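You operate a simulated robot arm through the tools that you are given. There is no shell and no other tool.

The job below is to be done with a simulated two-armed robot. You get a single attempt, and the scene is never put back.

Task
Shake samples C7 and F5 and rack them by code.
Fine: shake till no silt lies in them; each goes into the blue rack's hole with its own code; the other two stay unshaken in the blue carrier. Set down upright: what you pick out.

It is judged by the outcome, as a careful person would: the job done as asked, and still so three seconds after it is handed in. It fails if anything else is knocked over, pushed out of place, dropped, spilled or broken.

Robot
Two 7-joint arms with three-finger grippers on one trunk that stands fixed in place. Base frame: the origin is at the foot of the trunk, x ahead of it, y to its left, z up; the work surface is at about z = 0.85. Readings come in m, degrees, newtons and seconds.
The left shoulder is at [0.07, 0.165, 1.138], the right one opposite. With the tool pointing down near the work surface each hand reaches from about 0.38 to 0.88 m from the base axis, measured 20 degrees to its own side. Payload 3.91 kg a hand.
The tool frame of a hand sits at the grasp point between the pads (the TCP): z along the fingers, y along the line on which they close. The tips reach 0.03 m beyond it. The gripper opens to 0.116 m. The gripper's body begins 0.073 m behind the TCP.
Orientation is told as [roll, pitch, yaw] about the base's x, y, z axes, in that order, counted from this pose: with the fingers straight down and closing along the base's y, the tool's x points along the base's -x, its y along +y and its z along -z.

Tools
- The arms move only by the tool apply_moves. It takes "left_increments", "right_increments" or both (then of equal length, played together; a hand with none holds still); each is a list of rows, each a list of 7 numbers: the turn, a rotation vector about the base's x, y, z in degrees, then the shift along the base's x, y, z in m, then the opening, from 0 (shut) to 1 (fully open). In form: [[ax, ay, az, dx, dy, dz, grip], ...]. A call has 1 to 20 rows; each row is the pose to reach, as a shift and turn from the pose commanded when the call began. Each row takes 0.2 s and may step no farther than 0.05 m and 8.6 degrees from the row before; otherwise, or with a gripper value out of range, the whole call is refused. Where a pose cannot be reached the arm comes as near as it can. A force on the tool above 40 N (or 10 N above the force at the start of the call, whichever is more), or a blocked arm, ends the call early, and 0.2 s more pass. Each finger travels about 0.153 m/s and halts on what it meets, pressing with about 35 N; the grip force reading is that of the motor and also rises with nothing between the fingers. The clock runs only during rows and for 0.2 s after the last one: add rows that repeat a pose to give the fingers time. It gives the time, the measured TCP pose, the force on the tool (base axes), the opening and the grip force at its end, in the units of the frame above (readings bear some noise), with the torque about the TCP (base axes, N m) and any sound that the robot's microphone picked up.
- Cameras (640 x 400 px; columns grow to the right, rows downward): "scene" is now at [0.136, 0.0157, 1.4555]; the picture's right is [0.18, -0.98, 0.00], its down [-0.56, -0.10, -0.82] and it looks along [0.81, 0.14, -0.57] (base axes); focal length 325 px, centre (320, 200). "left" rides on the left gripper at [0.075, 0.017, -0.088] in its tool frame; the picture's right is [-0.22, 0.97, 0.00], its down [-0.70, -0.16, -0.70] and it looks along [-0.68, -0.16, 0.71] (tool axes); focal length 247 px, centre (320, 200). "right" rides on the right gripper at [0.052, 0.056, -0.088] in its tool frame; the picture's right is [-0.73, 0.68, 0.00], its down [-0.49, -0.52, -0.70] and it looks along [-0.48, -0.51, 0.71] (tool axes); focal length 247 px, centre (320, 200). There is no depth. A picture from a camera that has moved, and an enlarged one, comes with that camera's place and axes in the base frame and with its lens.
- get_image(camera): a new picture of that camera. No time passes.
- slide_trunk(by): slides the trunk up (or, below 0, down) by that many m; the arms and the scene camera ride with it, the base frame stays. It gives what a move gives, with no picture.
- pan_tilt(pan, tilt): turns the head with the scene camera to pan (to the left, within 86 degrees either way) and tilt (down, from -29 to 69), counted from straight ahead of the robot. It gives what a move gives.
- inspect(camera, box): a new picture of the part [left, top, right, bottom] of that camera's present view, enlarged. No time passes.
- close_job(): hands the job in; it is judged then, once.

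Nothing tells you positions but the pictures and the camera data. Unless the task says otherwise, let go and move clear before handing in.

The tools are called as name(argument=value, ...) on one line, values as JSON. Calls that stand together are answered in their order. apply_moves: Moves the arms, as the interface text tells. Its arguments: {"type":"object","properties":{"left_increments":{"type":"array","items":{"type":"array","items":{"type":"number"}}},"right_increments":{"type":"array","items":{"type":"array","items":{"type":"number"}}}},"required":[]} The other tools are called the same way: slide_trunk (by) slides the trunk up or down; pan_tilt (pan, tilt) turns the head that bears the scene camera; get_image (camera) takes a picture; inspect (camera, box) takes an enlarged picture of a part of a camera's view; close_job () hands the job in.

At the start:

```text
time: 0.0
left_tool_pos: [0.6235, 0.3111, 1.1405]
left_ee_rot: [0.0, 0.1, 0.1]
left_contact_force: [-0.4, 0.7, 0.2]
left_moment: [0.01, 0.0, -0.04]
left_gripper_width: 0.1161
left_gripper_force: 0.1
right_tool_pos: [0.635, -0.2573, 1.2008]
right_ee_rot: [0.0, 0.0, 0.0]
right_contact_force: [-0.1, 0.5, 0.7]
right_moment: [0.01, 0.03, -0.01]
right_gripper_width: 0.1159
right_gripper_force: 0.0
trunk travel left (down, up): [-0.675, 0.165]
head pan, tilt: [10.1, 34.8]
```

scene: 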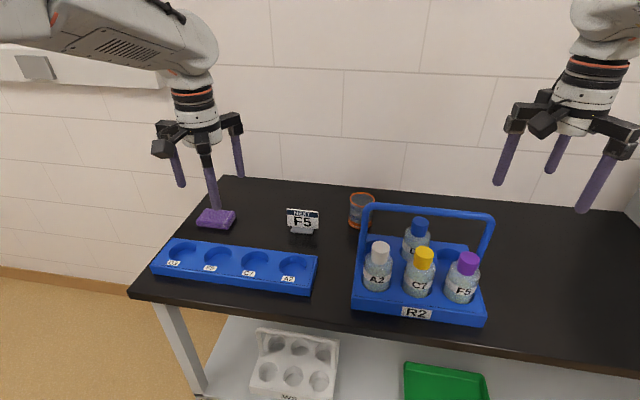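
right: 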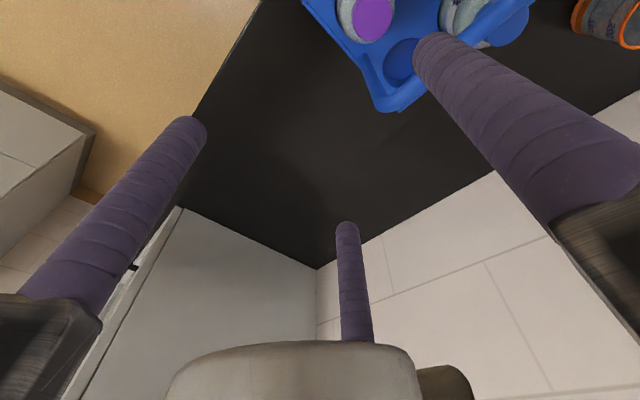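
left: 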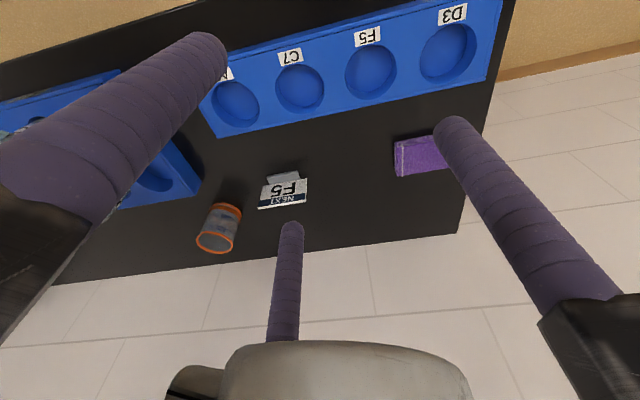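

I see a blue four-hole rack on the left, a blue carrier (R2) with four bottles and an arched handle, plus a sign, a cup and a purple sponge. I will look closer before moving.

inspect(camera="scene", box=[340, 190, 510, 330])

inspect(camera="scene", box=[140, 190, 340, 310])

inspect(camera="left", box=[180, 0, 520, 200])

```text
2.86 times, centred on (425, 260) of scene
camera zoom: at [0.136, 0.0157, 1.4555], right [0.18, -0.98, 0.0], down [-0.56, -0.1, -0.82], along [0.81, 0.14, -0.57], focal length 928 px, centre (20, 29)
```

zoom: 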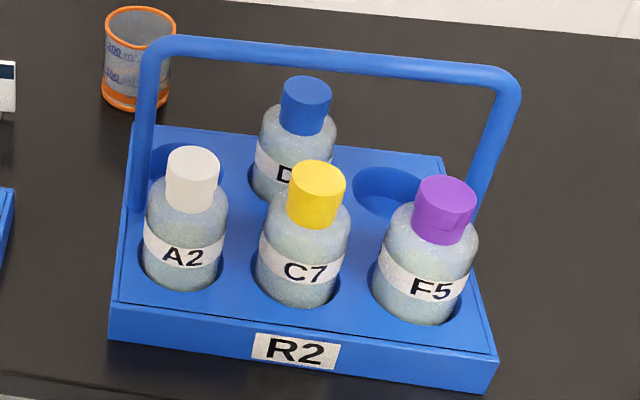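

```text
3.20 times, centred on (240, 250) of scene
camera zoom: at [0.136, 0.0157, 1.4555], right [0.18, -0.98, 0.0], down [-0.56, -0.1, -0.82], along [0.81, 0.14, -0.57], focal length 1039 px, centre (576, 40)
```

zoom: 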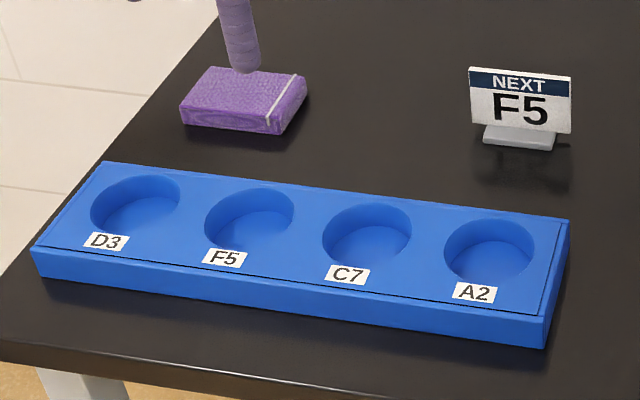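

```text
1.88 times, centred on (350, 100) of left
camera zoom: at [0.5484, 0.3279, 1.228], right [0.22, 0.97, 0.0], down [0.7, -0.16, 0.7], along [0.68, -0.16, -0.71], focal length 465 px, centre (264, 388)
```

zoom: 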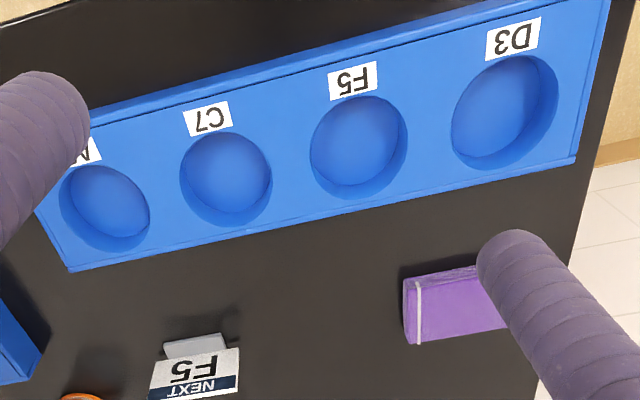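

The carrier stands at about x 0.59–0.75, y 0.03 to -0.25, and the rack holes lie near x 0.66, y 0.18–0.46. I want a closer look at the grippers and the bottles before moving.

inspect(camera="scene", box=[140, 70, 260, 230])

inspect(camera="scene", box=[480, 20, 640, 220])

inspect(camera="scene", box=[400, 235, 490, 320])

get_image(camera="left")

```text
2.50 times, centred on (200, 150) of scene
camera zoom: at [0.136, 0.0157, 1.4555], right [0.18, -0.98, 0.0], down [-0.56, -0.1, -0.82], along [0.81, 0.14, -0.57], focal length 812 px, centre (620, 325)
```

zoom: 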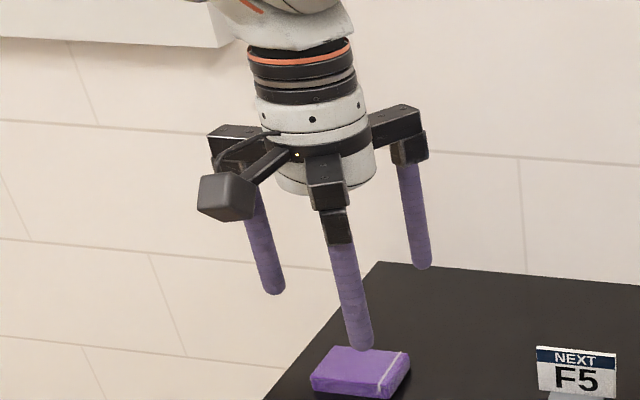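

```text
2.00 times, centred on (560, 120) of scene
camera zoom: at [0.136, 0.0157, 1.4555], right [0.18, -0.98, 0.0], down [-0.56, -0.1, -0.82], along [0.81, 0.14, -0.57], focal length 649 px, centre (-160, 360)
```

zoom: 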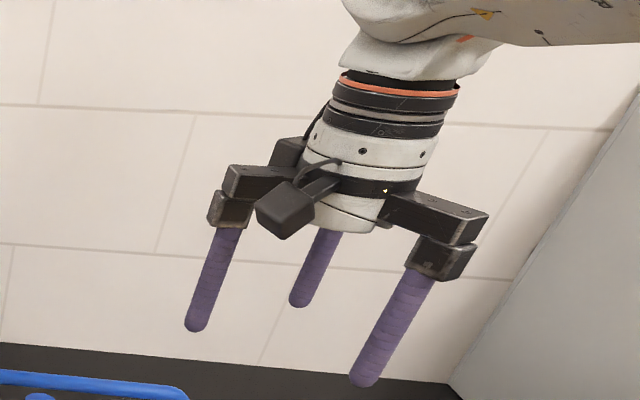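

```text
4.71 times, centred on (445, 278) of scene
camera zoom: at [0.136, 0.0157, 1.4555], right [0.18, -0.98, 0.0], down [-0.56, -0.1, -0.82], along [0.81, 0.14, -0.57], focal length 1528 px, centre (-268, -165)
```

zoom: 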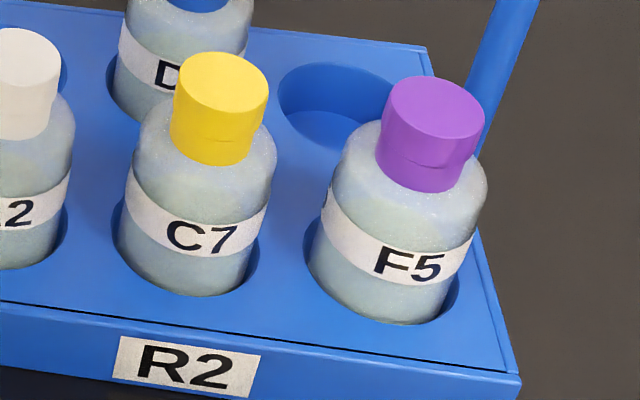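

```text
taken
camera left: at [0.5484, 0.3279, 1.228], right [0.22, 0.97, 0.0], down [0.7, -0.16, 0.7], along [0.68, -0.16, -0.71], focal length 247 px, centre (320, 200)
```

left: 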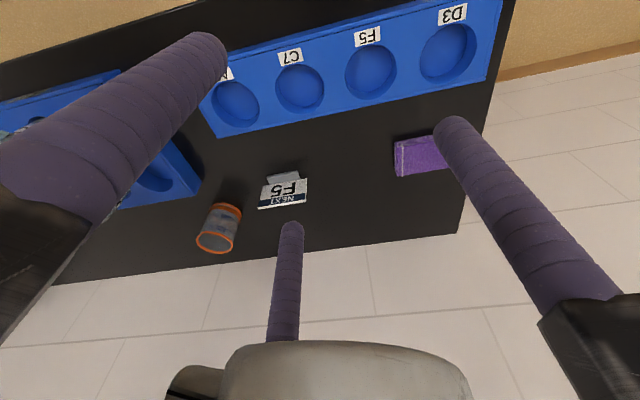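

The grippers look three-pronged in the pictures although the text says two fingers, so I'll test how they behave before going near anything. First I close the left hand in free air and look.

apply_moves(left_increments=[[0, 0, 0, 0, 0, 0, 0.5], [0, 0, 0, 0, 0, 0, 0.5], [0, 0, 0, 0, 0, 0, 0.5], [0, 0, 0, 0, 0, 0, 0.5]])

get_image(camera="left")

inspect(camera="scene", box=[140, 70, 260, 230])

```text
time: 1.0
left_tool_pos: [0.6222, 0.3101, 1.1392]
left_ee_rot: [-0.1, 0.1, 0.0]
left_contact_force: [-0.3, -0.3, 0.5]
left_moment: [0.0, 0.04, 0.01]
left_gripper_width: 0.058
left_gripper_force: 0.1
right_tool_pos: [0.6344, -0.2584, 1.1996]
right_ee_rot: [0.0, -0.1, 0.1]
right_contact_force: [0.2, -0.3, -0.5]
right_moment: [0.0, -0.01, -0.02]
right_gripper_width: 0.116
right_gripper_force: 0.1
trunk travel left (down, up): [-0.675, 0.165]
head pan, tilt: [10.1, 34.8]
```

```text
taken
camera left: at [0.5484, 0.3279, 1.228], right [0.22, 0.97, 0.0], down [0.7, -0.16, 0.7], along [0.68, -0.16, -0.71], focal length 247 px, centre (320, 200)
```

left: 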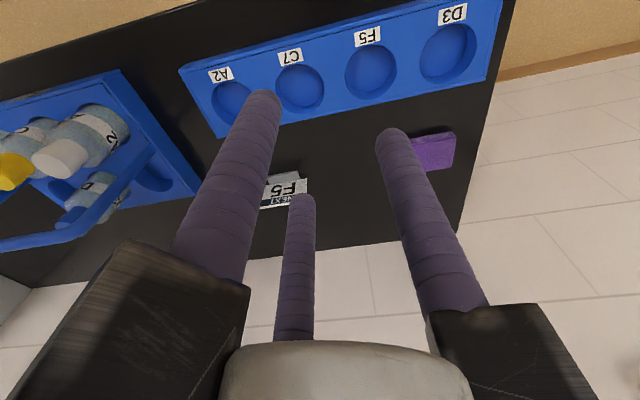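

```text
2.50 times, centred on (200, 150) of scene
camera zoom: at [0.136, 0.0157, 1.4555], right [0.18, -0.98, 0.0], down [-0.56, -0.1, -0.82], along [0.81, 0.14, -0.57], focal length 812 px, centre (620, 325)
```

zoom: 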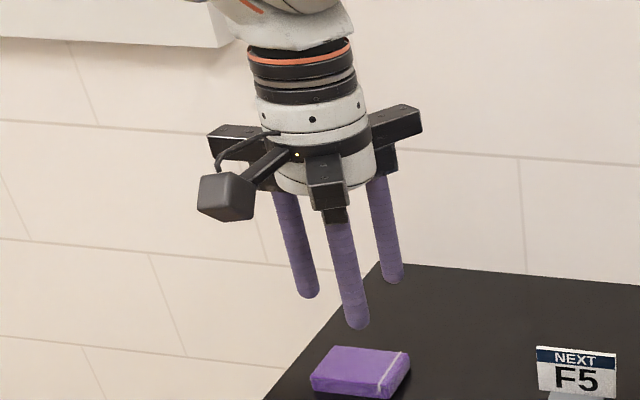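

The hand really moves three prongs radially in the pictures. To learn whether all three are solid, I'll take the right hand to the empty right side of the table, tilt it, and touch the table lightly.

apply_moves(right_increments=[[0, 0, 0, 0.01, -0.045, 0, 1], [0, 0, 0, 0.02, -0.09, 0, 1], [0, 0, 0, 0.03, -0.135, 0, 1], [0, 0, 0, 0.03, -0.18, 0, 1], [0, -7, 0, 0.03, -0.2, -0.04, 1], [0, -14, 0, 0.03, -0.2, -0.085, 1], [0, -20, 0, 0.03, -0.2, -0.13, 1], [0, -20, 0, 0.03, -0.2, -0.175, 1], [0, -20, 0, 0.03, -0.2, -0.22, 1], [0, -20, 0, 0.03, -0.2, -0.26, 1], [0, -20, 0, 0.03, -0.2, -0.28, 1]])

get_image(camera="right")

get_image(camera="scene")

```text
time: 3.4
left_tool_pos: [0.623, 0.3096, 1.1394]
left_ee_rot: [0.0, 0.1, 0.1]
left_contact_force: [0.3, 0.4, 0.6]
left_moment: [0.0, -0.03, 0.02]
left_gripper_width: 0.058
left_gripper_force: 0.0
right_tool_pos: [0.666, -0.459, 0.919]
right_ee_rot: [-0.1, -20.0, 0.1]
right_contact_force: [0.1, 0.6, 0.1]
right_moment: [-0.01, 0.02, -0.01]
right_gripper_width: 0.1159
right_gripper_force: 0.0
trunk travel left (down, up): [-0.675, 0.165]
head pan, tilt: [10.1, 34.8]
```

```text
taken
camera right: at [0.5863, -0.4022, 0.9824], right [0.69, 0.68, 0.25], down [0.22, -0.52, 0.82], along [0.69, -0.51, -0.51], focal length 247 px, centre (320, 200)
```

right: 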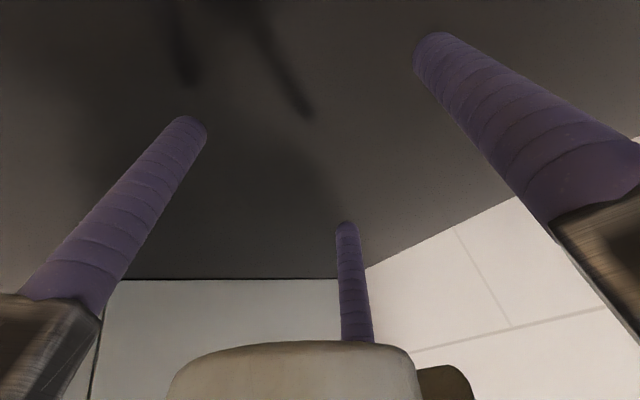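

```text
taken
camera scene: at [0.1364, 0.0154, 1.4555], right [0.17, -0.98, 0.0], down [-0.56, -0.1, -0.82], along [0.81, 0.14, -0.57], focal length 325 px, centre (320, 200)
```

scene: 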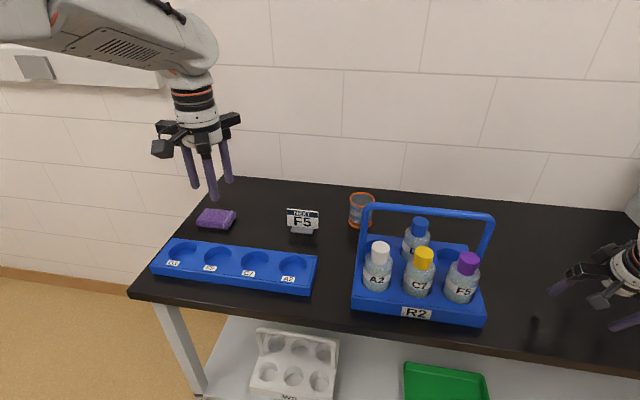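

The right hand is tilted above the bare table at z 0.919. I now lower it in small steps until it touches.

apply_moves(right_increments=[[0, 0, 0, 0, 0, -0.004, 1], [0, 0, 0, 0, 0, -0.008, 1], [0, 0, 0, 0, 0, -0.012, 1], [0, 0, 0, 0, 0, -0.015, 1], [0, 0, 0, 0, 0, -0.018, 1], [0, 0, 0, 0, 0, -0.021, 1], [0, 0, 0, 0, 0, -0.023, 1], [0, 0, 0, 0, 0, -0.025, 1], [0, 0, 0, 0, 0, -0.027, 1], [0, 0, 0, 0, 0, -0.029, 1]])

get_image(camera="right")

```text
time: 5.7
left_tool_pos: [0.6181, 0.312, 1.1419]
left_ee_rot: [-0.2, -0.2, 0.0]
left_contact_force: [-0.1, -0.2, 0.5]
left_moment: [-0.02, 0.01, -0.02]
left_gripper_width: 0.0579
left_gripper_force: 0.1
right_tool_pos: [0.6637, -0.4575, 0.8991]
right_ee_rot: [-0.4, -20.5, 0.3]
right_contact_force: [-13.4, 2.8, 24.1]
right_moment: [-0.65, 1.72, -0.69]
right_gripper_width: 0.1161
right_gripper_force: 0.0
trunk travel left (down, up): [-0.675, 0.165]
head pan, tilt: [10.1, 34.8]
stopped in row 10 (right hand): the force on the tool passed its limit at 41 N (the readings are from after the stop); the commanded pose is now the measured one
```

```text
taken
camera right: at [0.5834, -0.4003, 0.9618], right [0.68, 0.68, 0.25], down [0.21, -0.52, 0.83], along [0.7, -0.51, -0.5], focal length 247 px, centre (320, 200)
```

right: 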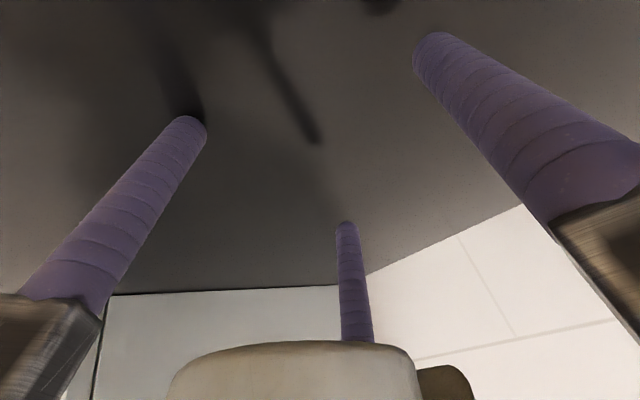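

The touch came at the height and lever arm of a slanting third prong, so all three fingers are solid and the hand is a centring three-jaw gripper. I lift the right hand away and bring the left hand round so its camera looks at the carrier.

apply_moves(right_increments=[[0, 0, 0, 0, 0, 0.03, 1], [0, 7, 0, -0.01, -0.01, 0.07, 1], [0, 14, 0, -0.02, -0.03, 0.11, 1], [0, 20, 0, -0.04, -0.05, 0.15, 1], [0, 20, 0, -0.06, -0.07, 0.19, 1], [0, 20, 0, -0.08, -0.09, 0.22, 1], [0, 20, 0, -0.1, -0.1, 0.25, 1], [0, 20, 0, -0.12, -0.1, 0.25, 1], [0, 20, 0, -0.14, -0.1, 0.25, 1], [0, 20, 0, -0.14, -0.1, 0.25, 1]], left_increments=[[0, 0, 0, -0.02, -0.037, 0.008, 1], [0, 0, 0, -0.04, -0.074, 0.016, 1], [0, 0, 0, -0.06, -0.111, 0.024, 1], [0, 0, 0, -0.08, -0.148, 0.032, 1], [0, 0, 0, -0.1, -0.185, 0.04, 1], [0, 0, 0, -0.12, -0.222, 0.048, 1], [0, 0, 0, -0.14, -0.259, 0.056, 1], [0, 0, 0, -0.16, -0.296, 0.064, 1], [0, 0, 0, -0.18, -0.333, 0.072, 1], [0, 0, 0, -0.2, -0.37, 0.08, 1]])

get_image(camera="left")

get_image(camera="scene")

```text
time: 7.9
left_tool_pos: [0.4231, -0.0623, 1.2202]
left_ee_rot: [0.1, -0.1, 0.1]
left_contact_force: [-0.5, -0.4, 0.1]
left_moment: [0.02, -0.03, 0.01]
left_gripper_width: 0.1161
left_gripper_force: 0.0
right_tool_pos: [0.5252, -0.5609, 1.1407]
right_ee_rot: [-0.1, -0.4, 0.2]
right_contact_force: [-0.5, -0.7, 0.3]
right_moment: [0.04, 0.04, 0.02]
right_gripper_width: 0.1161
right_gripper_force: 0.0
trunk travel left (down, up): [-0.675, 0.165]
head pan, tilt: [10.1, 34.8]
```

```text
taken
camera left: at [0.3484, -0.0455, 1.3079], right [0.22, 0.97, 0.0], down [0.7, -0.16, 0.7], along [0.68, -0.16, -0.71], focal length 247 px, centre (320, 200)
```

left: 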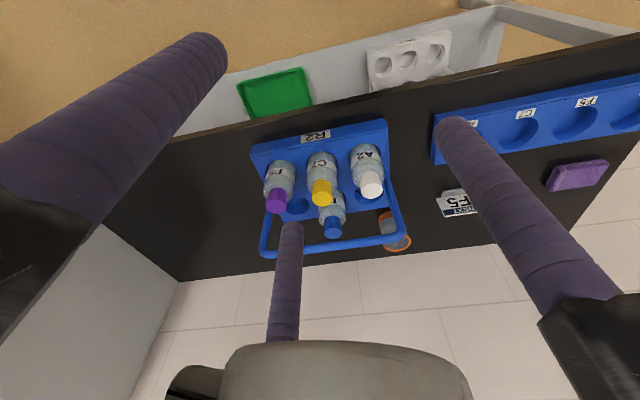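

```text
taken
camera scene: at [0.1356, 0.014, 1.4555], right [0.18, -0.98, 0.0], down [-0.56, -0.1, -0.82], along [0.81, 0.14, -0.57], focal length 325 px, centre (320, 200)
```

scene: 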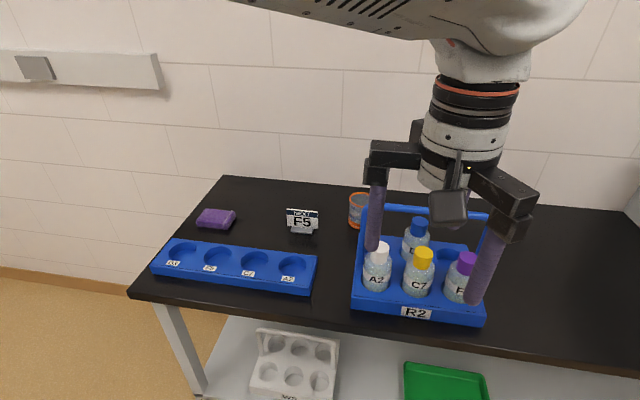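

I can see the carrier from the hand camera (upside down). I'll enlarge it to triangulate bottles and handle.

inspect(camera="left", box=[240, 115, 420, 265])

inspect(camera="left", box=[255, 140, 395, 245])

```text
2.67 times, centred on (330, 190) of left
camera zoom: at [0.3484, -0.0455, 1.3079], right [0.22, 0.97, 0.0], down [0.7, -0.16, 0.7], along [0.68, -0.16, -0.71], focal length 659 px, centre (293, 227)
```

zoom: 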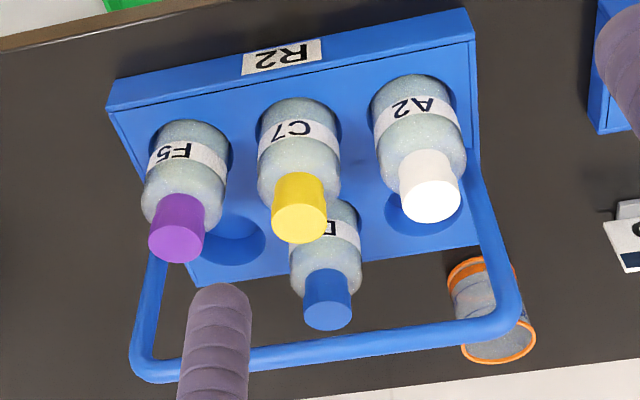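

```text
3.81 times, centred on (325, 192) of left
camera zoom: at [0.3484, -0.0455, 1.3079], right [0.22, 0.97, 0.0], down [0.7, -0.16, 0.7], along [0.68, -0.16, -0.71], focal length 941 px, centre (301, 229)
```

zoom: 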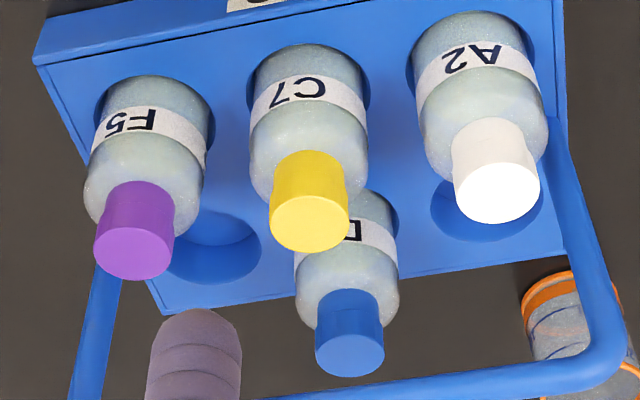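

Rough triangulation puts cap tops near z 1.0 and C7 at about (0.645, -0.11), but the two views are too alike for good depth. I'll turn the right hand to look at the carrier from the right side.

apply_moves(right_increments=[[0, 0, 8.5, 0, 0, 0, 1], [0, 0, 17, 0, 0, -0.01, 1], [0, 0, 25.5, 0, 0, -0.02, 1], [0, 0, 34, 0, 0, -0.03, 1], [0, 0, 42.5, 0, 0, -0.04, 1], [0, 0, 51, 0, 0, -0.05, 1], [0, 0, 59.5, 0, 0, -0.06, 1], [0, 0, 68, 0, 0, -0.07, 1], [0, 0, 76.5, 0.01, 0, -0.08, 1], [0, 0, 85, 0.02, 0, -0.09, 1], [0, 0, 93.5, 0.03, 0, -0.1, 1], [0, 0, 102, 0.04, 0, -0.11, 1], [0, 0, 110, 0.05, 0, -0.12, 1], [0, 0, 110, 0.05, 0, -0.12, 1]])

get_image(camera="right")

```text
time: 10.9
left_tool_pos: [0.4227, -0.0608, 1.2194]
left_ee_rot: [0.0, 0.0, 0.0]
left_contact_force: [0.0, -0.4, -1.2]
left_moment: [-0.06, -0.03, -0.02]
left_gripper_width: 0.1161
left_gripper_force: 0.1
right_tool_pos: [0.5763, -0.5583, 1.0237]
right_ee_rot: [-0.3, -0.3, 110.2]
right_contact_force: [-0.3, -0.5, -0.9]
right_moment: [0.0, -0.05, -0.02]
right_gripper_width: 0.1161
right_gripper_force: 0.1
trunk travel left (down, up): [-0.675, 0.165]
head pan, tilt: [10.1, 34.8]
```

```text
taken
camera right: at [0.5409, -0.6267, 1.1121], right [-0.89, 0.45, 0.0], down [0.32, 0.63, 0.7], along [0.32, 0.63, -0.71], focal length 247 px, centre (320, 200)
```

right: 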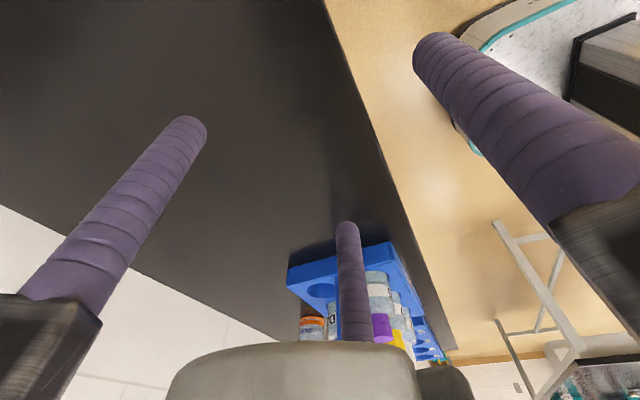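

The gripper hides part of the carrier from here, so I tilt the right hand's camera upward and turn it a little.

apply_moves(right_increments=[[6.7, -3.4, -3, 0, 0, 0, 1], [13.4, -6.8, -6, 0, 0, 0.01, 1], [20, -10, -9, 0, 0, 0.02, 1], [26.7, -13.5, -12, 0, 0, 0.03, 1], [26.7, -13.5, -12, 0, 0, 0.03, 1]])

get_image(camera="right")

```text
time: 12.1
left_tool_pos: [0.4243, -0.0602, 1.2193]
left_ee_rot: [0.0, -0.1, 0.2]
left_contact_force: [0.8, 0.1, 0.3]
left_moment: [-0.02, -0.01, 0.02]
left_gripper_width: 0.116
left_gripper_force: 0.1
right_tool_pos: [0.5774, -0.5574, 1.0528]
right_ee_rot: [-20.8, -22.5, 102.1]
right_contact_force: [0.3, -0.2, -0.3]
right_moment: [0.0, -0.01, 0.04]
right_gripper_width: 0.1161
right_gripper_force: 0.0
trunk travel left (down, up): [-0.675, 0.165]
head pan, tilt: [10.1, 34.8]
```

```text
taken
camera right: at [0.5098, -0.6454, 1.091], right [-0.78, 0.62, 0.06], down [0.21, 0.18, 0.96], along [0.59, 0.77, -0.27], focal length 247 px, centre (320, 200)
```

right: 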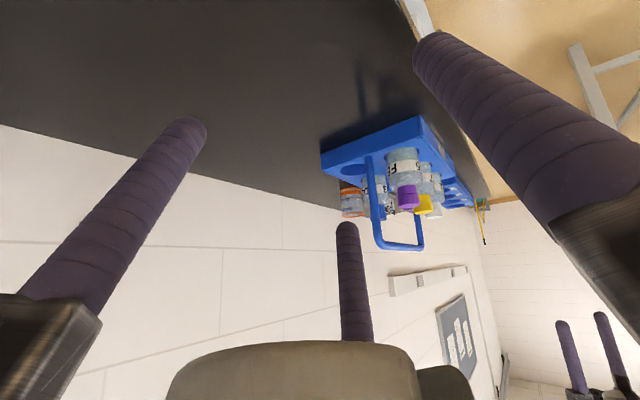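

Now there is a clear side view of carrier, handle and bottles; I enlarge it.

inspect(camera="right", box=[310, 105, 490, 260])

inspect(camera="right", box=[360, 130, 450, 230])

```text
2.58 times, centred on (400, 182) of right
camera zoom: at [0.5098, -0.6454, 1.091], right [-0.78, 0.62, 0.06], down [0.21, 0.18, 0.96], along [0.59, 0.77, -0.27], focal length 637 px, centre (114, 245)
```

zoom: 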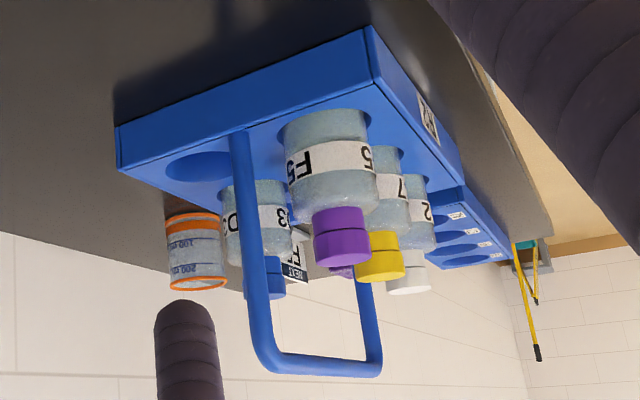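

```text
4.00 times, centred on (405, 180) of right
camera zoom: at [0.5098, -0.6454, 1.091], right [-0.78, 0.62, 0.06], down [0.21, 0.18, 0.96], along [0.59, 0.77, -0.27], focal length 988 px, centre (-20, 280)
```

zoom: 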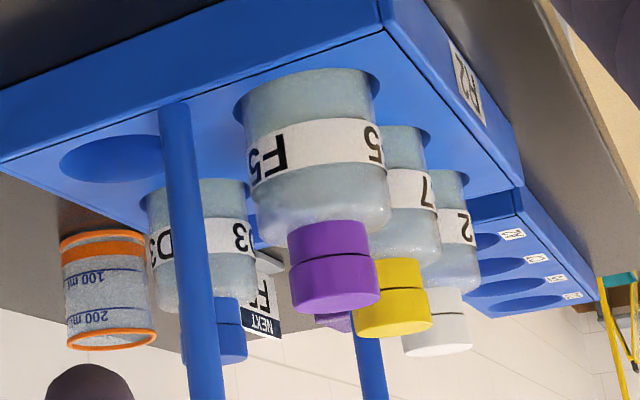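

The front-row bottles stand at about F5 (0.650, -0.198), C7 (0.652, -0.111), A2 (0.653, -0.022) with cap tops near z 0.988, and the handle bar runs at x about 0.70, z about 1.06. I'll turn the left hand so its lone finger faces me (away from the bar) and hover it high above F5 to check alignment.

apply_moves(left_increments=[[0, 0, 8, 0.0, -0.01, 0, 0.55], [0, 0, 16, 0.0, -0.02, 0, 0.55], [0, 0, 24, 0.0, -0.03, 0, 0.55], [0, 0, 32, 0.02, -0.04, 0, 0.55], [0, 0, 40, 0.04, -0.05, 0, 0.55], [0, 0, 48, 0.06, -0.065, 0, 0.55], [0, 0, 56, 0.09, -0.08, 0, 0.55], [0, 0, 64, 0.12, -0.09, 0, 0.55], [0, 0, 72, 0.15, -0.1, -0.01, 0.55], [0, 0, 80, 0.18, -0.115, -0.02, 0.55], [0, 0, 86, 0.205, -0.13, -0.03, 0.55], [0, 0, 90, 0.2265, -0.137, -0.04, 0.55], [0, 0, 90, 0.2265, -0.137, -0.06, 0.55], [0, 0, 90, 0.2265, -0.137, -0.07, 0.55]])

get_image(camera="left")

get_image(camera="scene")

get_image(camera="right")

```text
time: 15.1
left_tool_pos: [0.6512, -0.1745, 1.1505]
left_ee_rot: [-0.1, 1.2, 91.4]
left_contact_force: [-0.4, 1.1, 0.5]
left_moment: [0.07, -0.03, -0.02]
left_gripper_width: 0.0639
left_gripper_force: 0.1
left hand out of reach, approached as far as the arm can: row 11, 12, 13, 14
right_tool_pos: [0.5765, -0.5595, 1.0528]
right_ee_rot: [-20.7, -22.5, 102.2]
right_contact_force: [-0.8, -0.1, 0.2]
right_moment: [0.01, -0.02, 0.0]
right_gripper_width: 0.1162
right_gripper_force: 0.0
trunk travel left (down, up): [-0.675, 0.165]
head pan, tilt: [10.1, 34.8]
```

```text
taken
camera left: at [0.6366, -0.2474, 1.2413], right [-0.98, 0.2, 0.0], down [0.14, 0.71, 0.69], along [0.14, 0.67, -0.73], focal length 247 px, centre (320, 200)
```

left: 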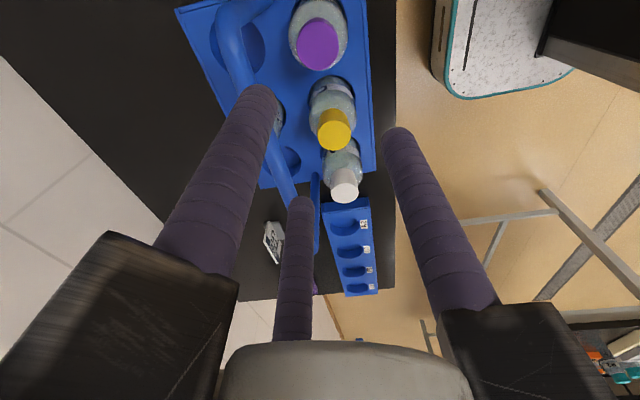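

```text
taken
camera scene: at [0.1359, 0.0145, 1.4555], right [0.17, -0.98, 0.0], down [-0.56, -0.1, -0.82], along [0.81, 0.14, -0.57], focal length 325 px, centre (320, 200)
```

scene: 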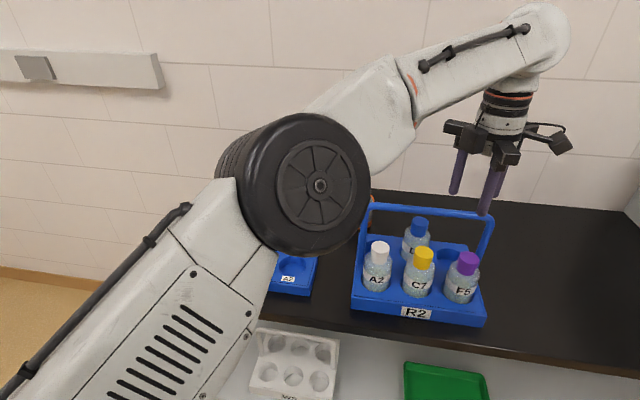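

```text
taken
camera right: at [0.5092, -0.647, 1.0902], right [-0.78, 0.62, 0.06], down [0.21, 0.18, 0.96], along [0.58, 0.77, -0.27], focal length 247 px, centre (320, 200)
```

right: 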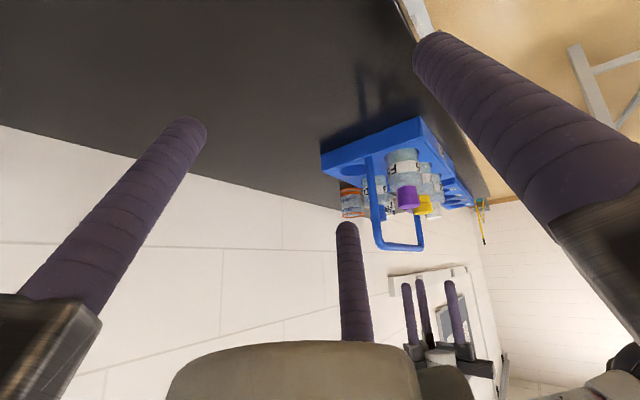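

F5 is beyond the left arm's reach with this yaw, but the three-jaw hand has 120-degree symmetry, so yaw -30 gives the same finger layout more comfortably. I swing the hand back to that yaw.

apply_moves(left_increments=[[0, 0, -8.5, -0.02, 0.03, 0.01, 0.55], [0, 0, -17, -0.05, 0.05, 0.02, 0.55], [0, 0, -25.5, -0.08, 0.07, 0.03, 0.55], [0, 0, -34, -0.1, 0.08, 0.04, 0.55], [0, 0, -42.5, -0.12, 0.09, 0.05, 0.55], [0, 0, -51, -0.13, 0.09, 0.05, 0.55], [0, 0, -59.5, -0.13, 0.09, 0.05, 0.55], [0, 0, -68, -0.13, 0.09, 0.05, 0.55], [0, 0, -76.5, -0.13, 0.09, 0.05, 0.55], [0, 0, -85, -0.12, 0.08, 0.05, 0.55], [0, 0, -93.5, -0.1, 0.06, 0.04, 0.55], [0, 0, -102, -0.08, 0.05, 0.03, 0.55], [0, 0, -110.5, -0.05, 0.03, 0.02, 0.55], [0, 0, -119, -0.02, 0.01, 0.01, 0.55], [0, 0, -120, 0, 0, 0, 0.55], [0, 0, -120, 0, 0, 0, 0.55]])

get_image(camera="left")

get_image(camera="scene")

get_image(camera="right")

```text
time: 18.5
left_tool_pos: [0.6496, -0.1701, 1.1515]
left_ee_rot: [-0.9, -0.5, -28.6]
left_contact_force: [1.1, 0.2, -0.2]
left_moment: [-0.05, 0.01, 0.01]
left_gripper_width: 0.0637
left_gripper_force: 0.0
right_tool_pos: [0.5753, -0.5578, 1.0556]
right_ee_rot: [-20.7, -22.4, 102.1]
right_contact_force: [0.4, -0.3, 0.3]
right_moment: [-0.02, 0.01, -0.02]
right_gripper_width: 0.1162
right_gripper_force: 0.1
trunk travel left (down, up): [-0.675, 0.165]
head pan, tilt: [10.1, 34.8]
```

```text
taken
camera left: at [0.5932, -0.1184, 1.2394], right [0.66, 0.75, -0.01], down [0.54, -0.46, 0.71], along [0.52, -0.48, -0.71], focal length 247 px, centre (320, 200)
```

left: 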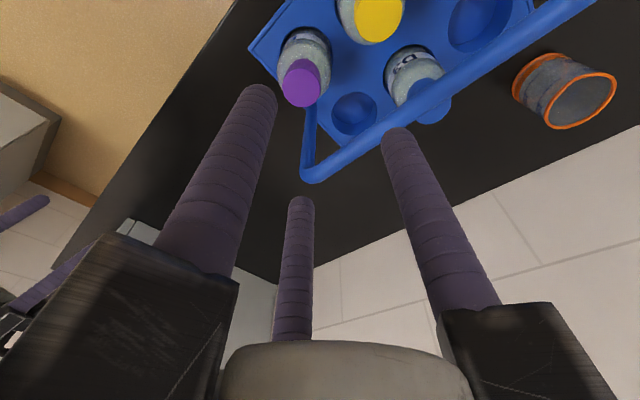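

```text
taken
camera scene: at [0.1348, 0.0169, 1.4556], right [0.18, -0.98, 0.0], down [-0.56, -0.1, -0.82], along [0.81, 0.14, -0.57], focal length 325 px, centre (320, 200)
```

scene: 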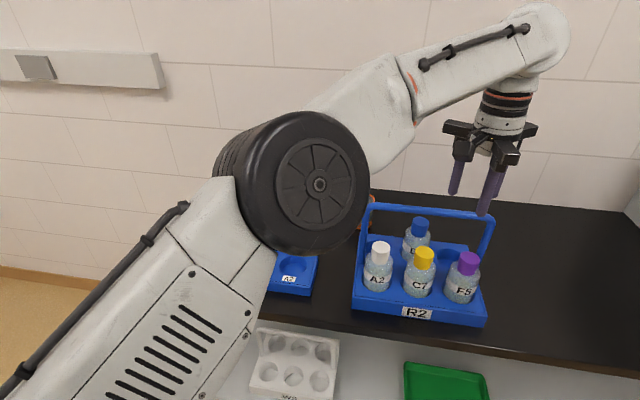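

```text
taken
camera right: at [0.5085, -0.6452, 1.092], right [-0.78, 0.62, 0.06], down [0.21, 0.18, 0.96], along [0.59, 0.77, -0.27], focal length 247 px, centre (320, 200)
```

right: 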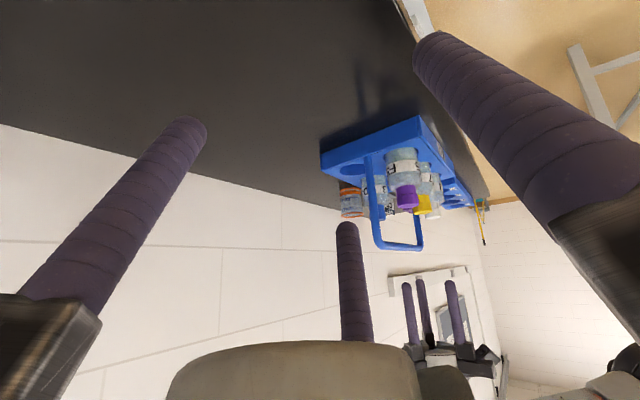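

The hand is now at yaw about -29 with plenty of clearance. I zoom the hand camera on F5 and the bar to refine positions.

inspect(camera="left", box=[240, 0, 440, 200])

inspect(camera="right", box=[310, 105, 490, 260])

```text
2.00 times, centred on (340, 100) of left
camera zoom: at [0.5932, -0.1184, 1.2394], right [0.66, 0.75, -0.01], down [0.54, -0.46, 0.71], along [0.52, -0.48, -0.71], focal length 494 px, centre (280, 400)
```

zoom: 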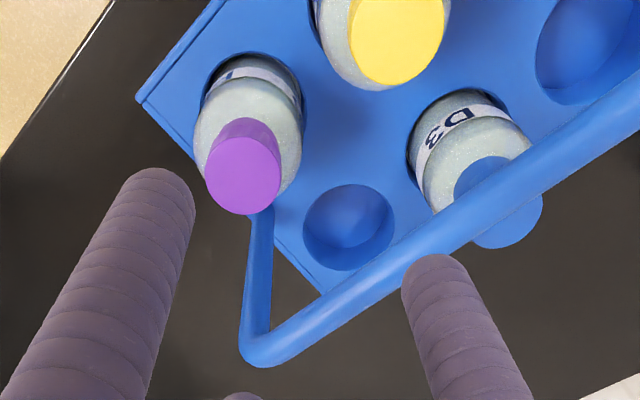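

```text
2.58 times, centred on (400, 182) of right
camera zoom: at [0.5085, -0.6452, 1.092], right [-0.78, 0.62, 0.06], down [0.21, 0.18, 0.96], along [0.59, 0.77, -0.27], focal length 637 px, centre (114, 245)
```

zoom: 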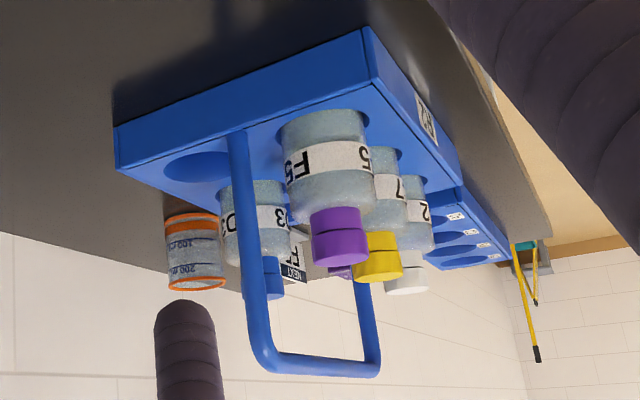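

inspect(camera="right", box=[385, 265, 515, 400])

inspect(camera="scene", box=[420, 70, 580, 230])

```text
2.96 times, centred on (450, 332) of right
camera zoom: at [0.5085, -0.6452, 1.092], right [-0.78, 0.62, 0.06], down [0.21, 0.18, 0.96], along [0.59, 0.77, -0.27], focal length 732 px, centre (-65, -193)
```

zoom: 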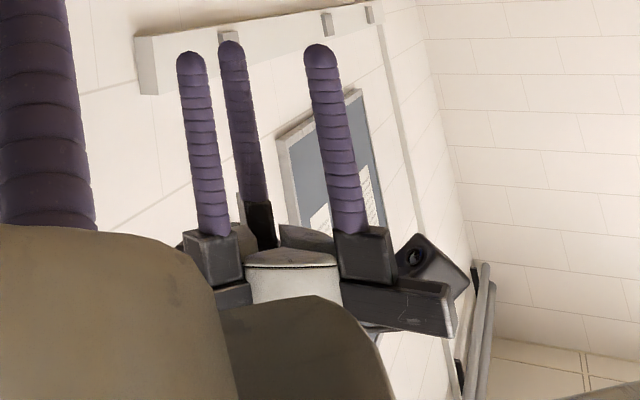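

```text
2.50 times, centred on (500, 150) of scene
camera zoom: at [0.1348, 0.0169, 1.4556], right [0.18, -0.98, 0.0], down [-0.56, -0.1, -0.82], along [0.81, 0.14, -0.57], focal length 812 px, centre (-130, 325)
```

zoom: 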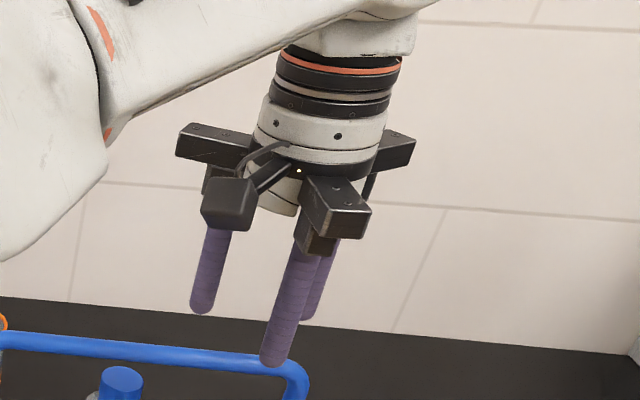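

The lower finger blocks sit just at bar height when gripping the cap, so I'll grip the cap with the TCP near z 0.995 and a half-open hand, which clears the bar. First I align over F5 at z 1.10.

apply_moves(left_increments=[[0.9, 0, -1.4, -0.001, -0.014, -0.01, 0.5], [0.9, 0, -1.4, -0.001, -0.028, -0.03, 0.5], [0.9, 0, -1.4, -0.001, -0.028, -0.05, 0.5], [0.9, 0, -1.4, -0.001, -0.028, -0.05, 0.5]])

get_image(camera="left")

inspect(camera="right", box=[330, 130, 520, 330])

inspect(camera="scene", box=[400, 120, 560, 320])

```text
time: 19.5
left_tool_pos: [0.6399, -0.2134, 1.0942]
left_ee_rot: [0.7, 0.6, -31.3]
left_contact_force: [-0.4, 0.3, 0.1]
left_moment: [-0.01, 0.04, 0.02]
left_gripper_width: 0.0579
left_gripper_force: 0.0
left hand out of reach, approached as far as the arm can: row 2
right_tool_pos: [0.5776, -0.5592, 1.0524]
right_ee_rot: [-20.6, -22.4, 102.0]
right_contact_force: [-0.6, 0.5, -0.1]
right_moment: [0.03, 0.01, -0.01]
right_gripper_width: 0.1159
right_gripper_force: 0.0
trunk travel left (down, up): [-0.675, 0.165]
head pan, tilt: [10.1, 34.8]
```

```text
taken
camera left: at [0.5868, -0.1608, 1.1826], right [0.7, 0.72, 0.01], down [0.51, -0.51, 0.69], along [0.5, -0.48, -0.72], focal length 247 px, centre (320, 200)
```

left: 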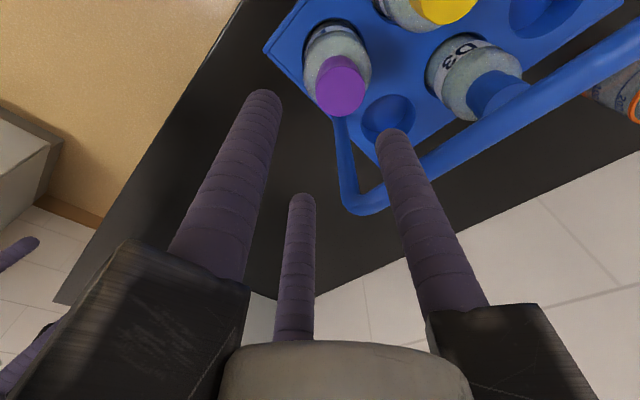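

```text
2.00 times, centred on (425, 230) of right
camera zoom: at [0.5108, -0.6465, 1.0896], right [-0.78, 0.62, 0.06], down [0.21, 0.18, 0.96], along [0.58, 0.77, -0.27], focal length 494 px, centre (110, 140)
```

zoom: 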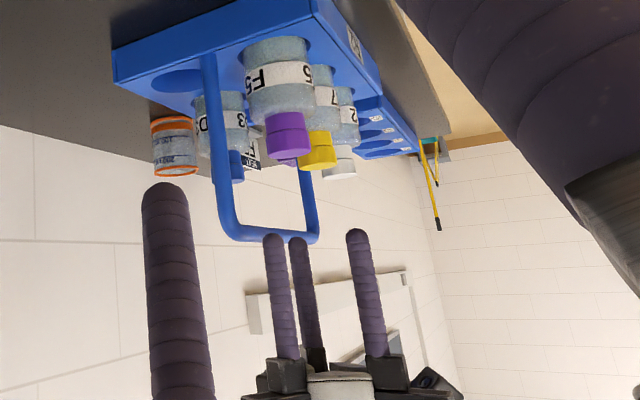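

```text
2.00 times, centred on (480, 220) of scene
camera zoom: at [0.1378, 0.015, 1.4552], right [0.18, -0.98, 0.0], down [-0.56, -0.1, -0.82], along [0.81, 0.14, -0.57], focal length 649 px, centre (0, 160)
```

zoom: 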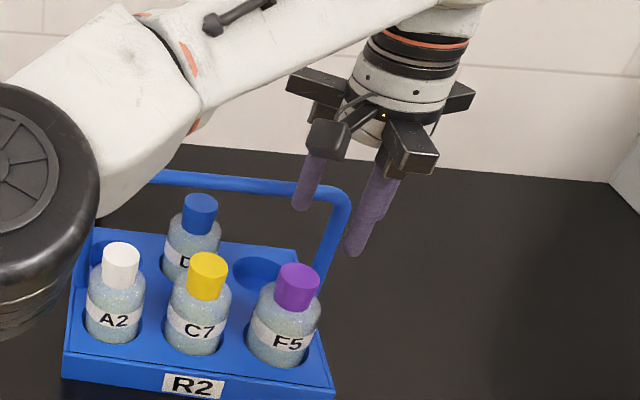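

The left arm is near its reach limit up here and settles imprecisely. Raising the trunk by 0.10 m should bring the shoulder level with the wrist and give more reach.

slide_trunk(by=0.1)

apply_moves(left_increments=[[0, 0, 0, 0, 0, -0.03, 0.5], [0, 0, 0, 0, 0, -0.06, 0.5], [0, 0, 0, 0, 0, -0.06, 0.5]])

```text
time: 20.8
left_tool_pos: [0.6397, -0.2131, 1.1945]
left_ee_rot: [0.8, 0.6, -31.2]
left_contact_force: [0.1, -0.4, 0.9]
left_moment: [-0.03, 0.01, 0.01]
left_gripper_width: 0.0581
left_gripper_force: 0.1
right_tool_pos: [0.5778, -0.5583, 1.1522]
right_ee_rot: [-20.7, -22.5, 102.1]
right_contact_force: [-0.4, 0.5, 0.1]
right_moment: [0.0, -0.01, 0.01]
right_gripper_width: 0.1161
right_gripper_force: 0.1
trunk travel left (down, up): [-0.775, 0.065]
head pan, tilt: [10.1, 34.8]
```

```text
time: 21.6
left_tool_pos: [0.6376, -0.2141, 1.1359]
left_ee_rot: [0.8, 0.4, -31.2]
left_contact_force: [0.5, -0.1, 0.0]
left_moment: [-0.01, 0.0, 0.0]
left_gripper_width: 0.0581
left_gripper_force: 0.1
right_tool_pos: [0.5766, -0.5576, 1.1532]
right_ee_rot: [-20.8, -22.5, 102.1]
right_contact_force: [-0.1, -0.2, 0.0]
right_moment: [-0.01, -0.01, -0.01]
right_gripper_width: 0.1161
right_gripper_force: 0.0
trunk travel left (down, up): [-0.775, 0.065]
head pan, tilt: [10.1, 34.8]
```

The readings are now steady. I correct position and tilt to stand over F5 at z 1.10 and check again.

apply_moves(left_increments=[[-0.9, 0, 1.2, 0.005, 0.008, -0.01, 0.5], [-0.9, 0, 1.2, 0.01, 0.016, -0.036, 0.5], [-0.9, 0, 1.2, 0.01, 0.016, -0.036, 0.5], [-0.9, 0, 1.2, 0.01, 0.016, -0.036, 0.5]])

inspect(camera="left", box=[220, 0, 460, 220])

inspect(camera="right", box=[330, 100, 530, 330])

inspect(camera="scene", box=[380, 150, 560, 380])

```text
time: 22.6
left_tool_pos: [0.6491, -0.1967, 1.0997]
left_ee_rot: [0.0, 0.1, -30.0]
left_contact_force: [0.0, -1.0, 0.1]
left_moment: [0.01, 0.0, 0.01]
left_gripper_width: 0.0578
left_gripper_force: 0.2
right_tool_pos: [0.577, -0.5587, 1.1529]
right_ee_rot: [-20.8, -22.4, 102.1]
right_contact_force: [0.8, 0.3, 0.4]
right_moment: [-0.01, 0.0, 0.01]
right_gripper_width: 0.1161
right_gripper_force: 0.1
trunk travel left (down, up): [-0.775, 0.065]
head pan, tilt: [10.1, 34.8]
```

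```text
1.82 times, centred on (340, 110) of left
camera zoom: at [0.5934, -0.1444, 1.1881], right [0.68, 0.73, 0.0], down [0.52, -0.49, 0.7], along [0.51, -0.48, -0.71], focal length 449 px, centre (284, 364)
```

zoom: 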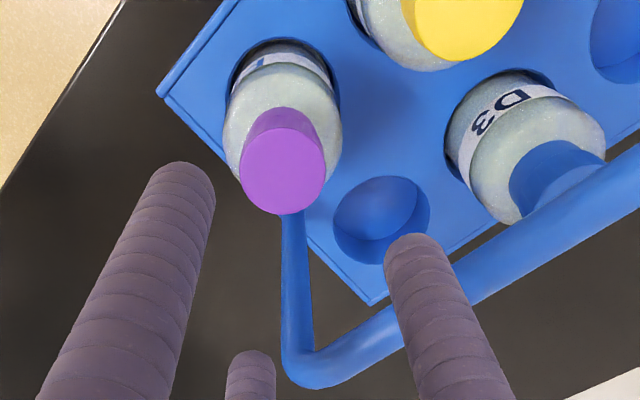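

```text
1.74 times, centred on (430, 215) of right
camera zoom: at [0.5094, -0.6461, 1.1907], right [-0.78, 0.62, 0.06], down [0.21, 0.18, 0.96], along [0.58, 0.77, -0.27], focal length 430 px, centre (129, 174)
```

zoom: 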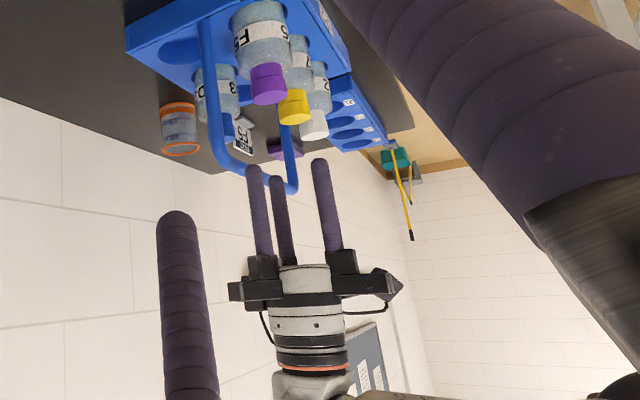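

```text
1.74 times, centred on (470, 265) of scene
camera zoom: at [0.136, 0.0156, 1.5555], right [0.18, -0.98, 0.0], down [-0.56, -0.1, -0.82], along [0.81, 0.14, -0.57], focal length 565 px, centre (59, 87)
```

zoom: 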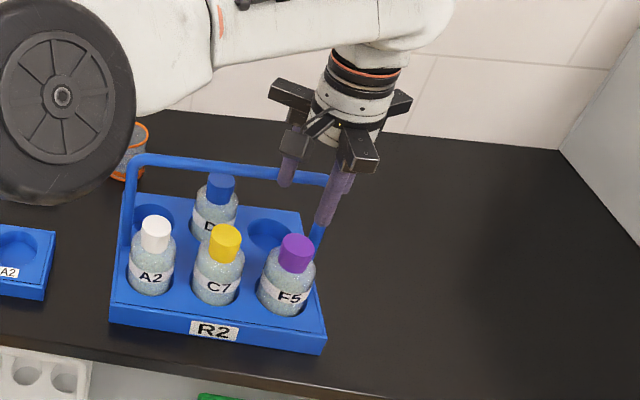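

The cap lies on the tool axis (F5 at about (0.6486, -0.1975)), and the two rear fingers should pass about 1 cm in front of the bar. I lower partway and check.

apply_moves(left_increments=[[0, 0, 0, -0.001, -0.001, -0.02, 0.5], [0, 0, 0, -0.001, -0.001, -0.04, 0.5], [0, 0, 0, -0.001, -0.001, -0.06, 0.5], [0, 0, 0, -0.001, -0.001, -0.075, 0.5], [0, 0, 0, -0.001, -0.001, -0.075, 0.5]])

get_image(camera="left")

inspect(camera="right", box=[350, 90, 490, 250])

inspect(camera="scene", box=[430, 170, 550, 320])

```text
time: 23.8
left_tool_pos: [0.6481, -0.197, 1.0244]
left_ee_rot: [0.0, 0.1, -30.2]
left_contact_force: [-0.8, -0.8, 0.5]
left_moment: [-0.01, 0.0, 0.02]
left_gripper_width: 0.058
left_gripper_force: 0.0
right_tool_pos: [0.5762, -0.5582, 1.1536]
right_ee_rot: [-20.8, -22.6, 102.1]
right_contact_force: [-0.2, -0.2, -0.5]
right_moment: [0.05, 0.02, -0.01]
right_gripper_width: 0.1159
right_gripper_force: 0.1
trunk travel left (down, up): [-0.775, 0.065]
head pan, tilt: [10.1, 34.8]
```

```text
taken
camera left: at [0.5931, -0.1448, 1.1122], right [0.68, 0.73, 0.0], down [0.52, -0.49, 0.7], along [0.51, -0.48, -0.71], focal length 247 px, centre (320, 200)
```

left: 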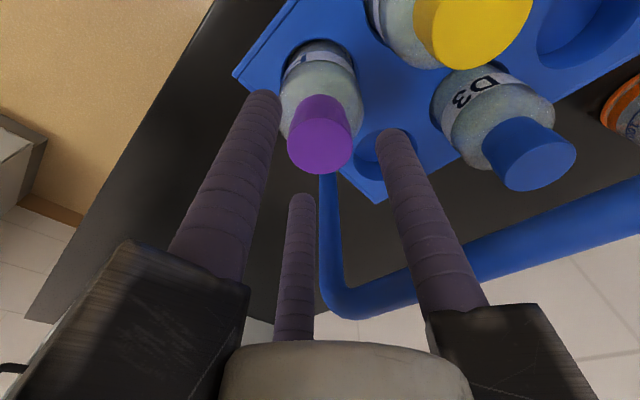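

```text
2.50 times, centred on (420, 170) of right
camera zoom: at [0.5091, -0.6463, 1.1908], right [-0.78, 0.62, 0.06], down [0.21, 0.18, 0.96], along [0.58, 0.77, -0.27], focal length 617 px, centre (70, 275)
```

zoom: 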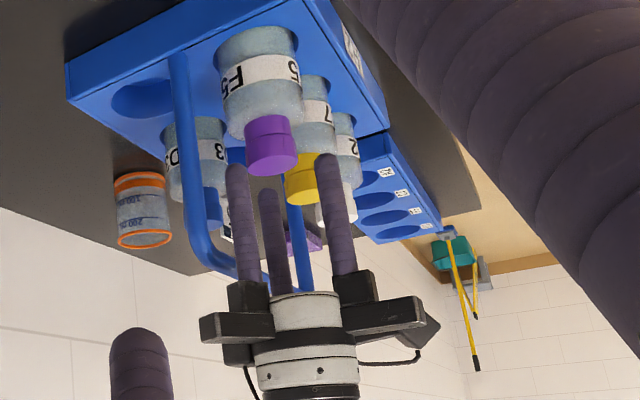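

```text
2.67 times, centred on (490, 245) of scene
camera zoom: at [0.1357, 0.0154, 1.5555], right [0.18, -0.98, 0.0], down [-0.56, -0.1, -0.82], along [0.81, 0.14, -0.57], focal length 866 px, centre (-133, 80)
```

zoom: 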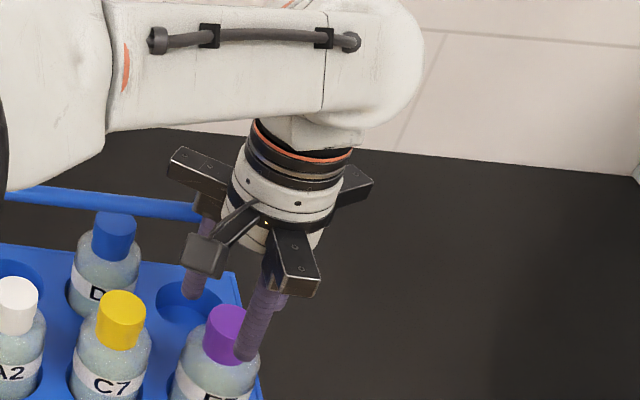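

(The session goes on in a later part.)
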